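You operate a simulated robot arm through the tools that you are given. There is no shell and no other tool. Be economical: measure what you need, move in short steps, check, and stop when the job is done.

Carry out the task below with a simulated robot arm. There is one attempt and no reset: what you move stays moved.

Task
Cancel the washer's delay and start the dark wash now at 30.
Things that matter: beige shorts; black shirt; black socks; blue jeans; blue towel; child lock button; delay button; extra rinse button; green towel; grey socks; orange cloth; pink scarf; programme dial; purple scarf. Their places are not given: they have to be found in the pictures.

Only the result counts: the job must be done as asked and must still hold three seconds after the hand-in. Knocking over, shifting, dropping, spilling or breaking anything else fails it.

Robot
A 7-joint arm with a two-finger parallel gripper, fixed in place. Base frame: the origin is at the foot of the arm, x ahead of it, y to its left, z up. Lengths are in m, angles in degrees, forces in N, time in s.
With the tool pointing down near the work surface it reaches from about 0.1 to 0.42 m from the base axis. Its first joint turns from -115.0 to 115.0 degrees. Payload 3.91 kg.
Tool frame: the origin (TCP) lies between the finger pads and is the grasp point; the fingertips stand 0.03 m ahead of it; z points along the fingers, y is the line along which they close. Largest opening 0.11 m; finger width 0.02, thickness 0.01; the body of the gripper, 0.048 by 0.112 m, starts 0.055 m behind the TCP.
Orientation is that of the tool frame in the base frame, as [roll, pitch, yaw] about the fixed x, y, z axes, in that order (R = Rz(yaw) Ry(pitch) Rx(roll)). With the fingers straight down and closing along the base's y, the tool's x points along the base's -x, its y along +y and its z along -z.

Tools
- The arm moves only by the tool jog_arm. Its argument "steps" is a list that holds one entry, the list of rows, each a list of 7 numbers: the shift along the tool's x, y, z in units of 400 mm (1.0 is 400 mm), then the turn, a rotation vector about the tool's x, y, z in units of 45 degrees (1.0 is 45 degrees), then the closure, from 0 (fully open) to 1 (shut). In form: [[[dx, dy, dz, ax, ay, az, claw], ...]]. A call has 1 to 8 rows; each row is the pose to reach, as a shift and turn from the pose commanded when the call began, along the tool's axes at that moment. A call with a number of a shift or a turn outside -1 to 1 is refused whole. A row lasts 0.2 s, in which the tool goes at most 0.05 m and 8.6 degrees; a call with a longer step from one row to the next is refused whole, and so is a gripper value outside its range. A pose out of reach is approached as far as the arm can. The call stops where the force on the tool passes 40 N (or 10 N more than at its start, if that is more) or the arm is blocked; 0.2 s more then pass. The fingers move at their own pace (about 0.153 m/s each) and stop on an object; they squeeze with about 39 N. The grip force told is the motor's: it shows also when the fingers shut on nothing. Time passes only in rows, and 0.2 s behind the last, so rows that repeat a pose let the fingers close. The reply holds the time, the measured pose of the TCP, the force on the tool along the base axes, the opening and the grip force, in the units named above and with some noise, with the torque about the TCP (base axes, N m) and any sound that the robot's microphone picked up.
- Cameras (640 x 400 px; columns grow to the right, rows downward): "scene" is now at [0.162, 0.2574, 1.1953]; the picture's right is [0.93, -0.36, -0.00], its down [-0.33, -0.87, -0.36] and it looks along [0.13, 0.34, -0.93] (base axes); focal length 214 px, centre (320, 200). "wrist" rides on the gripper at [0.072, 0.017, -0.103] in the tool frame; the picture's right is [-0.23, 0.97, 0.00], its down [-0.76, -0.18, -0.62] and it looks along [-0.61, -0.14, 0.78] (tool axes); focal length 222 px, centre (320, 200).
- camera(camera): a new picture of that camera. The clock stands still meanwhile.
- move_column(by): slides the trunk up (or, below 0, down) by that many m; the arm and the scene camera ride with it, the base frame stays. It gives what a move gives, with no picture.
- head_to(pan, tilt): turns the head with the scene camera to pan (to the left, within 80 degrees either way) and tilt (down, from -29 to 69), counted from straight ahead of the robot. It gives what a move gives.
- measure_at(camera, pixels): for up to 12 pixels [column, row] of the newest picture of that camera ("zoom" is the newest enlarged one), the place [x, y, z] in the base frame of the surface seen there, good to about 0.002 m. The clock stands still meanwhile.
- close_up(camera, box): a new picture of the part [left, top, right, bottom] of that camera's present view, enlarged. The clock stands still meanwhile.
- close_job(): hands the job in; it is judged then, once.

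Keep the steps short. Do not move on a guess: measure, check each grasp and each placing, and mend mistakes. In all there are 80 turns and 34 pictures (those below and enlarged ones count). Leave the gripper open and the arm clear of the work at the hand-in unless told otherwise, and finish with a single line.

The tools are called after "Call:" as name(argument=value, ...) on one line, values as JSON. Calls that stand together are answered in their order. jog_arm: Moves the arm, as the interface text tells. Its arguments: {"type":"object","properties":{"steps":{"type":"array"}},"required":["steps"]} The other tools are called the same way: move_column (by) slides the trunk up or down; head_to (pan, tilt) turns the head that bears the scene camera; camera (camera) takes a picture; measure_at (camera, pixels) gives the place of the surface under pixels of a picture; close_up (camera, box) takes an enlarged picture of a part of a camera's view; close_job () hands the job in.

At the start:

```text
t: 0.0
eef_pos: [0.6657, -0.0374, 0.8776]
ee_rot: [180.0, 0.0, 180.0]
wrist_force: [-0.7, -0.3, 0.9]
torque: [-0.01, 0.0, -0.01]
finger_gap: 0.1102
gripper_force: 0.1
trunk travel left (down, up): [-0.575, 0.415]
head pan, tilt: [69.2, 68.8]
```

scene: 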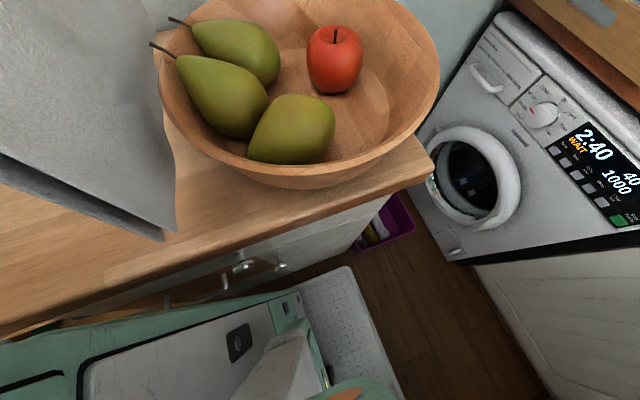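
wrist: 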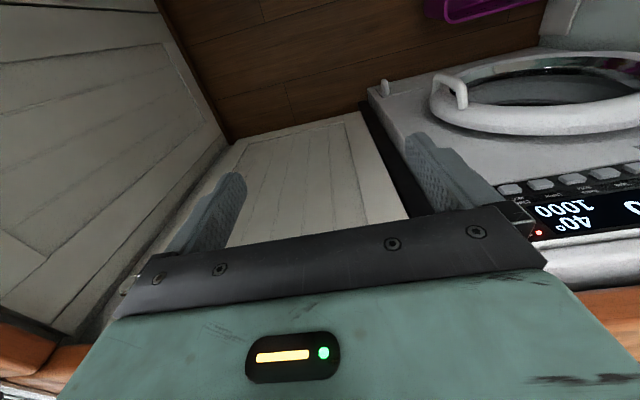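

I see the washer at the right edge of the scene picture, with a display reading 2:40 WAIT, 40, 1000. I'll turn the head towards it.

Call:
head_to(pan=15, tilt=40)

Call:
camera(camera="scene")

```text
t: 1.2
eef_pos: [0.6654, -0.0364, 0.8781]
ee_rot: [-179.9, 0.0, 179.9]
wrist_force: [0.6, 1.0, -0.1]
torque: [0.0, -0.01, -0.01]
finger_gap: 0.1101
gripper_force: 0.1
trunk travel left (down, up): [-0.575, 0.415]
head pan, tilt: [15.0, 40.0]
```

```text
31 pictures are left
```

scene: 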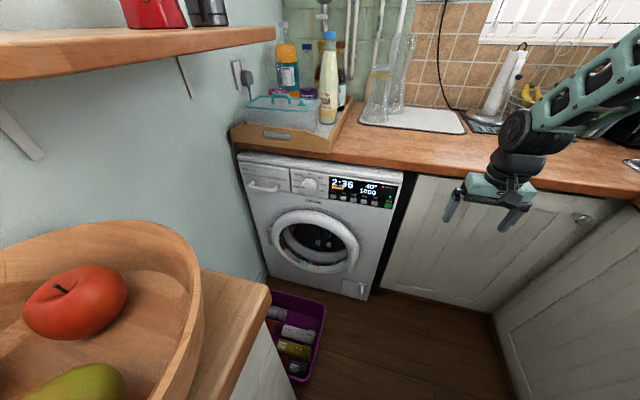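

The washer is in view with its panel at about (360,190), the door at (315,240) and a purple crate at (295,335). I'll zoom on each.

Call:
close_up(camera="scene", box=[236, 150, 408, 258])

Call:
close_up(camera="scene", box=[290, 168, 402, 212])

Call:
close_up(camera="scene", box=[240, 205, 380, 390])

```text
3.70 times, centred on (322, 204) of scene
```

zoom: 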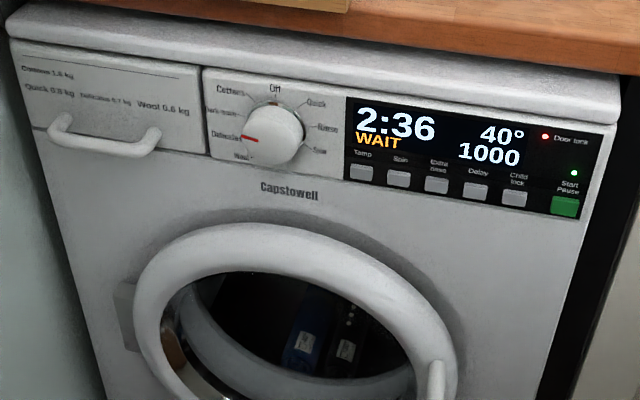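

```text
5.71 times, centred on (346, 190) of scene
```

zoom: 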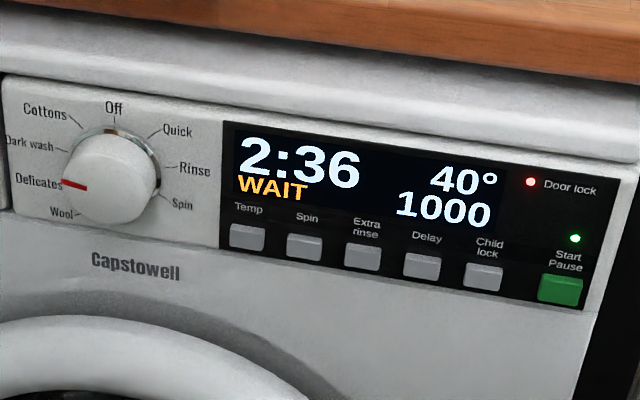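

```text
2.16 times, centred on (310, 298) of scene
```

zoom: 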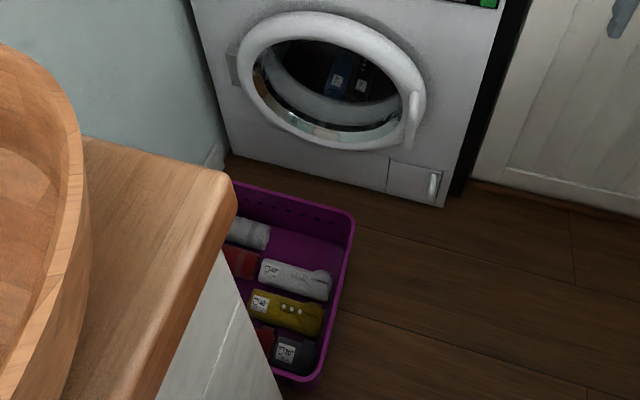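

The dial stands at Delicates with the display at 40°, WAIT, and the door locked. I'll zoom on the drum, the drawer text and the panel, then measure.

Call:
close_up(camera="scene", box=[290, 215, 350, 255])

Call:
close_up(camera="scene", box=[238, 158, 302, 196])

Call:
close_up(camera="scene", box=[290, 168, 402, 212])

Call:
measure_at(camera="zoom", pixels=[[248, 237], [304, 247], [363, 257], [422, 266], [483, 277], [560, 291], [108, 180], [72, 184], [30, 235], [205, 190], [590, 320], [310, 170]])

```text
10.00 times, centred on (320, 235) of scene
```

zoom: 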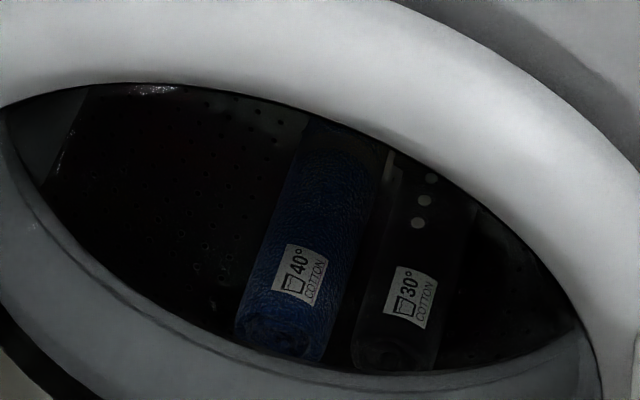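

```text
10.00 times, centred on (270, 177) of scene
```

zoom: 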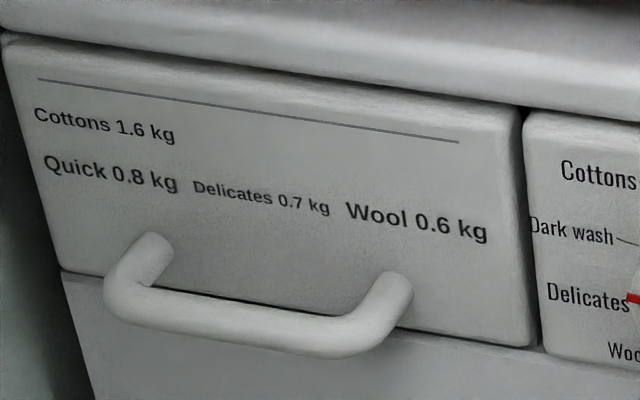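

```text
5.71 times, centred on (346, 190) of scene
```

zoom: 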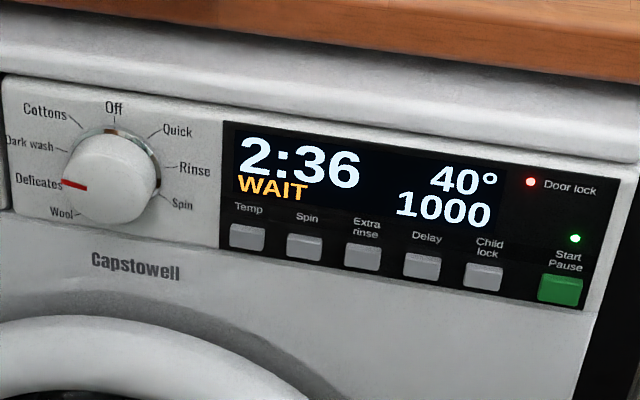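

```text
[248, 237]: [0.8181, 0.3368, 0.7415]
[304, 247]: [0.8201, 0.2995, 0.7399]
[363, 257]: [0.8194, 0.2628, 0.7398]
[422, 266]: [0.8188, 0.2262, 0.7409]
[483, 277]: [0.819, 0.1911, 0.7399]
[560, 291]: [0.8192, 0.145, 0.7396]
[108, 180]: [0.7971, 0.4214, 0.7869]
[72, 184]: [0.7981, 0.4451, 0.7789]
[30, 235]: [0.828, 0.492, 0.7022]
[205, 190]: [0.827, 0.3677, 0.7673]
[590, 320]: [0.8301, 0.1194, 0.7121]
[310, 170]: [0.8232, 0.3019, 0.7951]
```

The panel is a vertical face at x≈0.829. The button faces are at x≈0.819, z≈0.74 (Temp y .337, Delay .226, Start .145), and the dial centre is about y .42, z .78. Next I'll turn the tool towards the panel (pitching about tool y, drawing back) and close the fingers for pressing.

Call:
jog_arm(steps=[[[0.04, 0, 0, 0, -0.1667, 0, 1], [0.08, 0, 0, 0, -0.3333, 0, 1], [0.12, 0, 0, 0, -0.5, 0, 1], [0.16, 0, 0, 0, -0.6667, 0, 1], [0.2, 0, 0, 0, -0.8333, 0, 1], [0.25, 0, 0, 0, -1, 0, 1]]])

```text
t: 2.6
eef_pos: [0.6225, -0.0095, 0.8875]
ee_rot: [180.0, 45.0, 179.9]
wrist_force: [-0.6, 0.1, -0.3]
torque: [0.01, -0.03, 0.0]
finger_gap: 0.0
gripper_force: 37.5
out of reach, approached as far as the arm can: row 5, 6
trunk travel left (down, up): [-0.575, 0.415]
head pan, tilt: [15.0, 40.0]
```

The tool is at 45°. I'll pitch the other 45° while moving left towards the panel, still far in front of it.

Call:
jog_arm(steps=[[[0, 0.08, 0, 0, -0.1667, 0, 1], [0, 0.16, 0, 0, -0.3333, 0, 1], [0, 0.24, 0, 0, -0.5, 0, 1], [0, 0.32, 0, 0, -0.6667, 0, 1], [0, 0.4, 0, 0, -0.8333, 0, 1], [0, 0.4, 0, 0, -1, 0, 1]]])

Call:
camera(camera="scene")

```text
t: 4.0
eef_pos: [0.6236, 0.1489, 0.8878]
ee_rot: [10.3, 89.8, 10.2]
wrist_force: [-0.5, -0.7, 0.5]
torque: [0.0, 0.0, -0.03]
finger_gap: 0.0001
gripper_force: 37.5
trunk travel left (down, up): [-0.575, 0.415]
head pan, tilt: [15.0, 40.0]
```

```text
24 pictures are left
```

scene: 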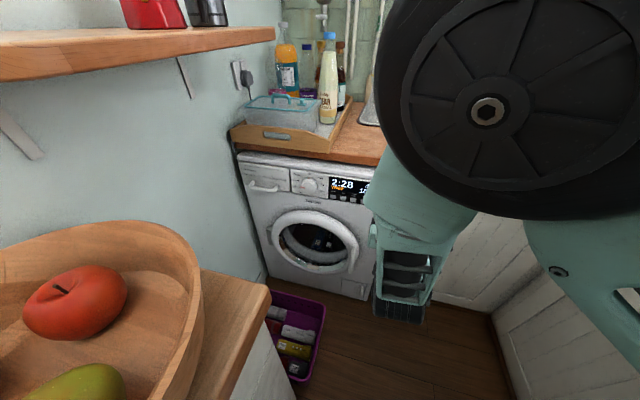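

The tool is now horizontal, pointing at the washer at (0.624, 0.149, 0.888). The delay has counted down to 2:28. I'll lower the trunk to bring the tool to button height, z≈0.74.

Call:
move_column(by=-0.148)

Call:
camera(camera="wrist")

```text
t: 5.8
eef_pos: [0.6232, 0.1481, 0.7391]
ee_rot: [82.7, 90.0, 82.8]
wrist_force: [-0.1, -0.6, 0.1]
torque: [0.0, 0.0, -0.03]
finger_gap: 0.0001
gripper_force: 37.4
trunk travel left (down, up): [-0.427, 0.563]
head pan, tilt: [15.0, 40.0]
```

```text
23 pictures are left
```

wrist: 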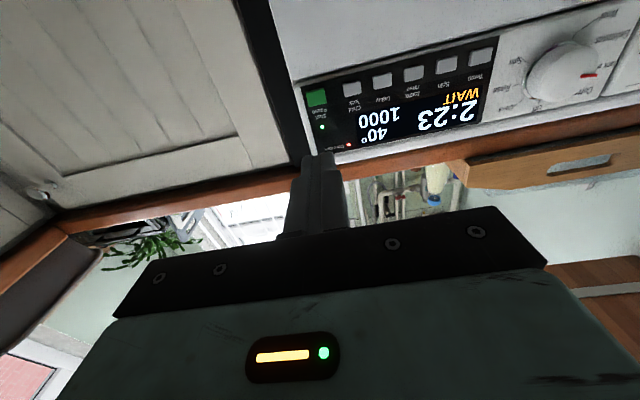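

The wrist camera shows the panel upside down, Start (green) at (317,97). I'll re-measure the buttons and dial here.

Call:
measure_at(camera="wrist", pixels=[[317, 97], [350, 89], [382, 81], [414, 74], [447, 66], [481, 57], [555, 75], [600, 75], [588, 75], [500, 90]])

```text
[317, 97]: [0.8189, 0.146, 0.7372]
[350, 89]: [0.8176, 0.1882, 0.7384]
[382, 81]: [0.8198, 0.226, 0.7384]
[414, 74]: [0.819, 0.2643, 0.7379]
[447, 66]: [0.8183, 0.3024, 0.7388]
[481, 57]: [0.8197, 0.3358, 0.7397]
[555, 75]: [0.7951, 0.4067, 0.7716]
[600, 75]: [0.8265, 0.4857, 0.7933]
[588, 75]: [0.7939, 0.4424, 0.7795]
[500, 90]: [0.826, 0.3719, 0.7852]
```

Start/Pause is straight ahead at (0.819, 0.146, 0.738). I'll press it gently once to pause, then draw back.

Call:
jog_arm(steps=[[[0.002, -0.005, 0.12, 0, 0, 0, 1], [0.002, -0.005, 0.24, 0, 0, 0, 1], [0.002, -0.005, 0.36, 0, 0, 0, 1], [0.002, -0.005, 0.405, 0, 0, 0, 1], [0.002, -0.005, 0.425, 0, 0, 0, 1], [0.002, -0.005, 0.34, 0, 0, 0, 1]]])

Call:
camera(camera="wrist")

```text
t: 7.2
eef_pos: [0.7614, 0.1446, 0.739]
ee_rot: [-165.6, 90.0, -165.7]
wrist_force: [-0.9, -0.6, 0.7]
torque: [0.0, 0.0, 0.01]
finger_gap: 0.0
gripper_force: 37.9
trunk travel left (down, up): [-0.427, 0.563]
head pan, tilt: [15.0, 40.0]
heard: click
```

```text
22 pictures are left
```

wrist: 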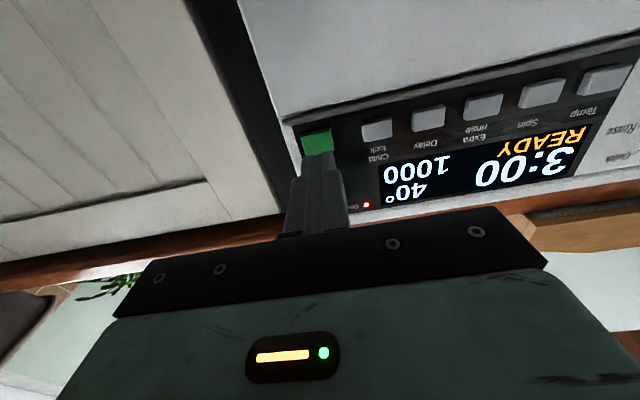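

READY, 3:00: paused and the delay is still set. Next I'll press Delay (y .226) once.

Call:
jog_arm(steps=[[[0, 0.1, 0, 0, 0, 0, 1], [0, 0.2, 0, 0, 0, 0, 1], [0, 0.203, 0, 0, 0, 0, 1], [0, 0.203, 0.065, 0, 0, 0, 1], [0, 0.203, 0.085, 0, 0, 0, 1], [0, 0.203, 0, 0, 0, 0, 1]]])

Call:
camera(camera="wrist")

```text
t: 8.6
eef_pos: [0.7593, 0.2273, 0.7375]
ee_rot: [87.6, 89.9, 87.5]
wrist_force: [0.4, 0.3, 0.2]
torque: [0.01, 0.02, 0.03]
finger_gap: 0.0
gripper_force: 38.0
trunk travel left (down, up): [-0.427, 0.563]
head pan, tilt: [15.0, 40.0]
heard: click
```

```text
21 pictures are left
```

wrist: 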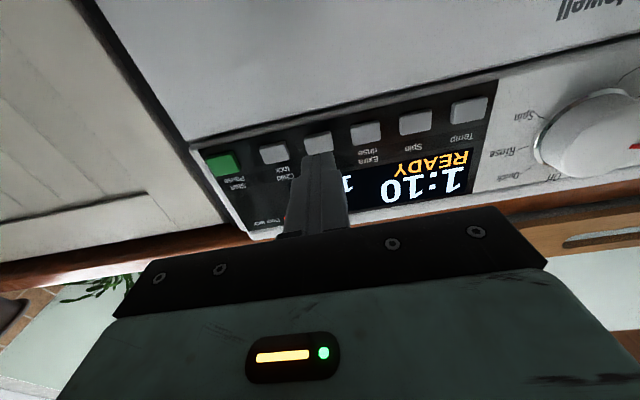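

1:10 READY: the delay is cancelled. Next I'll go to the dial: draw back, move left in front of it and open the fingers.

Call:
jog_arm(steps=[[[-0.0215, 0.0975, -0.06, 0, 0, 0, 1], [-0.043, 0.195, -0.12, 0, 0, 0, 0.5], [-0.0645, 0.2925, -0.18, 0, 0, 0, 0], [-0.086, 0.39, -0.2, 0, 0, 0, 0], [-0.1075, 0.4875, -0.2, 0, 0, 0, 0]]])

Call:
camera(camera="wrist")

```text
t: 9.8
eef_pos: [0.6804, 0.4224, 0.7822]
ee_rot: [54.4, 89.9, 54.5]
wrist_force: [-0.3, -0.4, -0.5]
torque: [0.04, -0.04, 0.0]
finger_gap: 0.1102
gripper_force: 0.0
trunk travel left (down, up): [-0.427, 0.563]
head pan, tilt: [15.0, 40.0]
```

```text
20 pictures are left
```

wrist: 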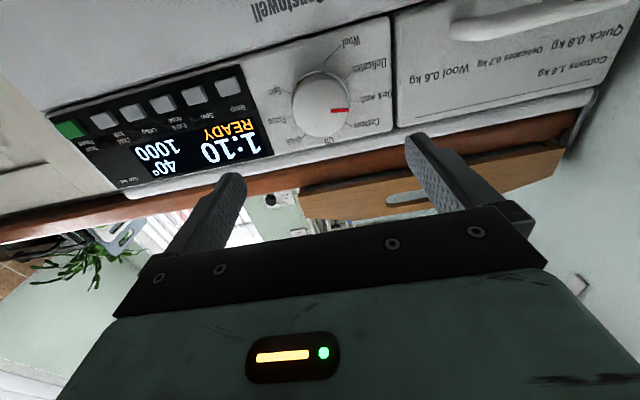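

The dial is fully in view at (320,105). I'll zoom on it to measure its centre, the pointer and the marks.

Call:
close_up(camera="wrist", box=[256, 55, 400, 145])

```text
4.44 times, centred on (328, 100) of wrist
```

zoom: 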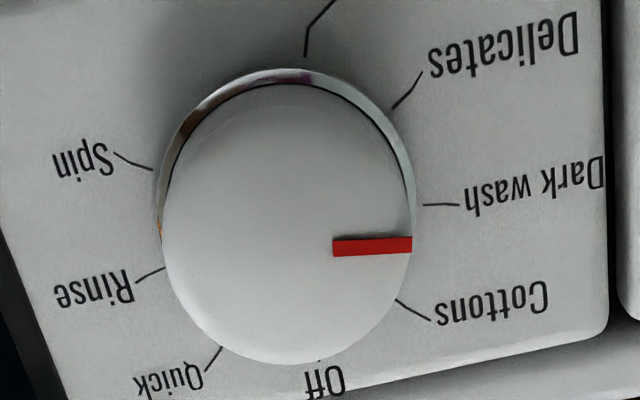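

Call:
measure_at(camera="zoom", pixels=[[338, 247], [408, 245], [168, 240], [290, 360], [290, 90], [395, 107], [425, 205], [397, 300], [152, 169], [163, 268], [222, 347], [305, 53]])

```text
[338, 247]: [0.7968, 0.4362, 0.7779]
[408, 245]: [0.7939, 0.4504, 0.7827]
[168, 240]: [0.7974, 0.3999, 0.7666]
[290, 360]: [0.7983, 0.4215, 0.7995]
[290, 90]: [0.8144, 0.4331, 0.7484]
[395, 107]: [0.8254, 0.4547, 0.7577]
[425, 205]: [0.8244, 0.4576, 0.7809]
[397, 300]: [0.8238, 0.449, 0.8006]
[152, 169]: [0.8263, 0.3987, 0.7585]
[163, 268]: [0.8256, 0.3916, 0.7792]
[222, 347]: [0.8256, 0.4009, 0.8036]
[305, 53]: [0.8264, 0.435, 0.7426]
```

By 3D geometry the dial centre is (y .425, z .775). The marks are 40° apart, with Dark wash at about 80° left of Off. The pointer lies at 73–80°, so the dial is already on Dark wash and needs no turning. That leaves the temperature: close the fingers and press Temp (0.820, 0.336, 0.739) once.

Call:
jog_arm(steps=[[[0.036, -0.072, 0, 0, 0, 0, 1], [0.072, -0.144, 0, 0, 0, 0, 1], [0.1075, -0.216, 0, 0, 0, 0, 1], [0.1075, -0.216, 0.12, 0, 0, 0, 1], [0.1075, -0.216, 0.2, 0, 0, 0, 1], [0.1075, -0.216, 0.265, 0, 0, 0, 1], [0.1075, -0.216, 0.285, 0, 0, 0, 1], [0.1075, -0.216, 0.15, 0, 0, 0, 1]]])

Call:
camera(camera="wrist")

```text
refused: row 8 steps farther than a row can; nothing moved
```

```text
18 pictures are left
```

wrist: 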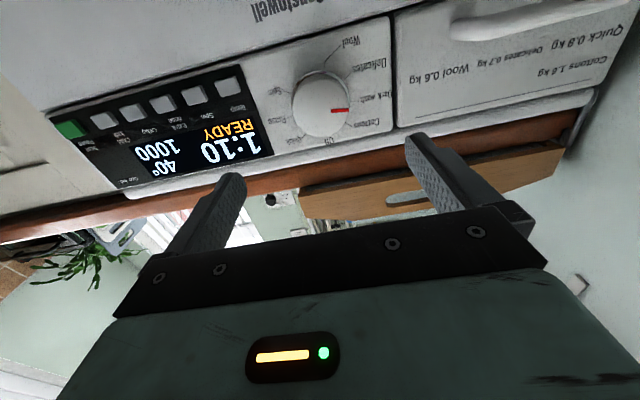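

The last retreat step was too long and nothing moved. I'll repeat it with a shorter one.

Call:
jog_arm(steps=[[[0.036, -0.072, 0, 0, 0, 0, 1], [0.072, -0.144, 0, 0, 0, 0, 1], [0.1075, -0.216, 0, 0, 0, 0, 1], [0.1075, -0.216, 0.12, 0, 0, 0, 1], [0.1075, -0.216, 0.2, 0, 0, 0, 1], [0.1075, -0.216, 0.265, 0, 0, 0, 1], [0.1075, -0.216, 0.285, 0, 0, 0, 1], [0.1075, -0.216, 0.2, 0, 0, 0, 1]]])

Call:
camera(camera="wrist")

```text
t: 11.6
eef_pos: [0.7614, 0.3369, 0.7385]
ee_rot: [-131.3, 90.0, -131.1]
wrist_force: [0.7, 0.0, 0.3]
torque: [0.03, 0.0, 0.03]
finger_gap: 0.0
gripper_force: 37.8
trunk travel left (down, up): [-0.427, 0.563]
head pan, tilt: [15.0, 40.0]
heard: click
```

```text
17 pictures are left
```

wrist: 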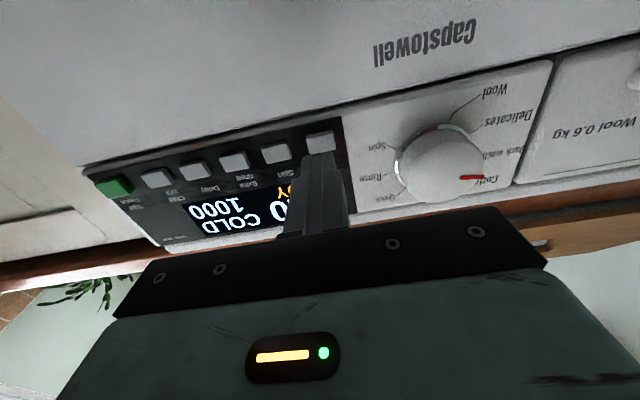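

40 → COLD, so it cycles upward. I'll press Temp once more.

Call:
jog_arm(steps=[[[0, 0, 0.065, 0, 0, 0, 1], [0, 0, 0.085, 0, 0, 0, 1], [0, 0, 0, 0, 0, 0, 1]]])

Call:
camera(camera="wrist")

```text
t: 12.4
eef_pos: [0.7581, 0.3371, 0.7386]
ee_rot: [147.8, 90.0, 147.7]
wrist_force: [-0.4, 0.0, 0.4]
torque: [0.01, 0.0, 0.01]
finger_gap: 0.0001
gripper_force: 37.7
trunk travel left (down, up): [-0.427, 0.563]
head pan, tilt: [15.0, 40.0]
heard: click
```

```text
16 pictures are left
```

wrist: 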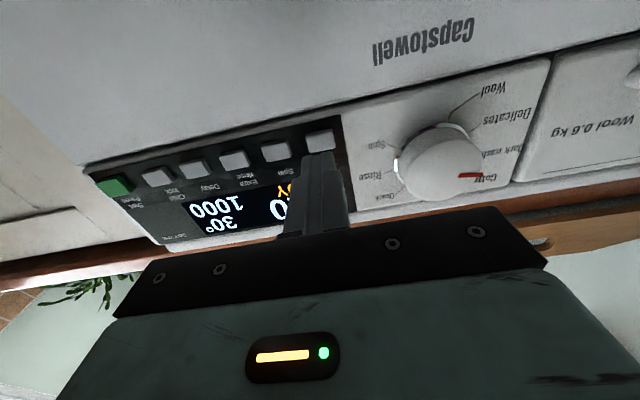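

30° now. I'll move in front of Start/Pause, a little back, and check the whole panel before starting.

Call:
jog_arm(steps=[[[0, -0.05, -0.08, 0, 0, 0, 1], [0, -0.16, -0.1, 0, 0, 0, 1], [0, -0.27, -0.1, 0, 0, 0, 1], [0, -0.38, -0.1, 0, 0, 0, 1], [0, -0.48, -0.1, 0, 0, 0, 1]]])

Call:
camera(camera="wrist")

Call:
close_up(camera="scene", box=[240, 130, 400, 230])

```text
t: 13.6
eef_pos: [0.7188, 0.1439, 0.7382]
ee_rot: [86.3, 89.9, 86.3]
wrist_force: [0.6, 0.0, -0.3]
torque: [0.0, -0.02, -0.01]
finger_gap: 0.0
gripper_force: 37.4
trunk travel left (down, up): [-0.427, 0.563]
head pan, tilt: [15.0, 40.0]
```

```text
15 pictures are left
```

wrist: 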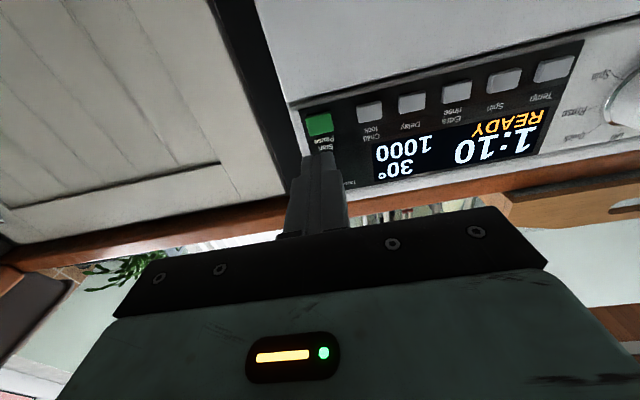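

```text
4.00 times, centred on (320, 180) of scene
```

zoom: 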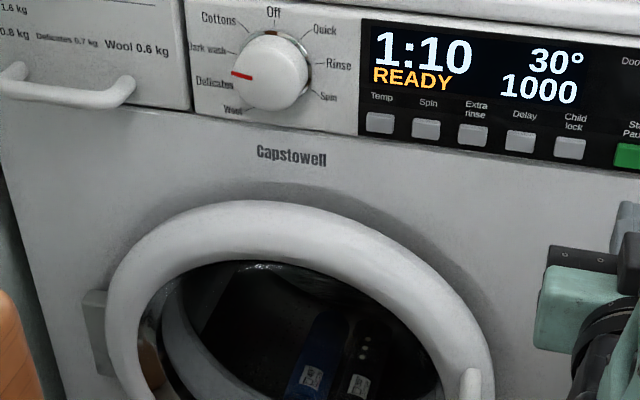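

The panel reads 30°, 1:10, READY. Pointer slightly above horizontal confirms Dark wash. I'll press Start and draw back.

Call:
jog_arm(steps=[[[0, 0.002, 0.1, 0, 0, 0, 1], [0, 0.002, 0.165, 0, 0, 0, 1], [0, 0.002, 0.185, 0, 0, 0, 1], [0, 0.002, 0.1, 0, 0, 0, 1], [0, 0, 0, 0, 0, 0, 1]]])

Call:
camera(camera="wrist")

```text
t: 14.8
eef_pos: [0.7213, 0.1416, 0.7391]
ee_rot: [87.7, 89.9, 87.7]
wrist_force: [1.0, 0.5, -0.2]
torque: [-0.01, 0.02, 0.04]
finger_gap: 0.0
gripper_force: 37.2
trunk travel left (down, up): [-0.427, 0.563]
head pan, tilt: [15.0, 40.0]
heard: click
```

```text
13 pictures are left
```

wrist: 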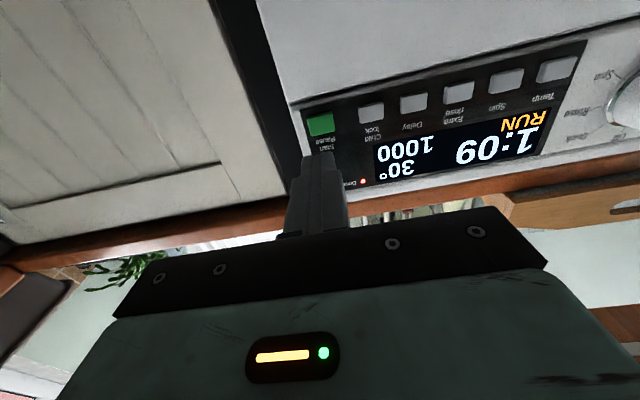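

RUN, 1:09, 30°, door lock lit. Now I'll draw the arm back, open the gripper and check the panel once more.

Call:
jog_arm(steps=[[[0, 0, -0.1, 0, 0, 0, 1], [0, 0, -0.2, 0, 0, 0, 0.5], [0, 0, -0.23, 0, 0, 0, 0], [0, 0, -0.23, 0, 0, 0, 0], [0, 0, -0.23, 0, 0, 0, 0]]])

Call:
close_up(camera="scene", box=[240, 115, 420, 230])

```text
t: 16.0
eef_pos: [0.6286, 0.1451, 0.7385]
ee_rot: [-80.3, 90.0, -80.2]
wrist_force: [0.0, -0.7, 0.2]
torque: [0.02, -0.01, 0.0]
finger_gap: 0.1099
gripper_force: 0.0
trunk travel left (down, up): [-0.427, 0.563]
head pan, tilt: [15.0, 40.0]
```

```text
3.48 times, centred on (330, 172) of scene
```

zoom: 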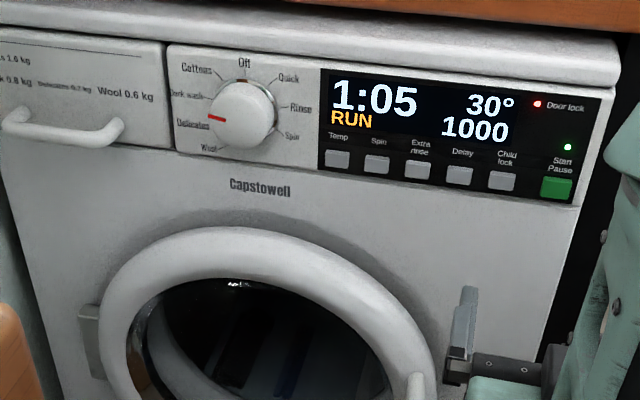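

The panel shows RUN 1:05, 30°, Dark wash, with the door locked. The gripper is open and clear, so I'll hand in.

Call:
close_job()

```text
The job is handed in.
```

The washer's delay is cancelled and the dark wash is running at 30°: the last reading was RUN 1:05 with the door locked, and the gripper is open and clear.
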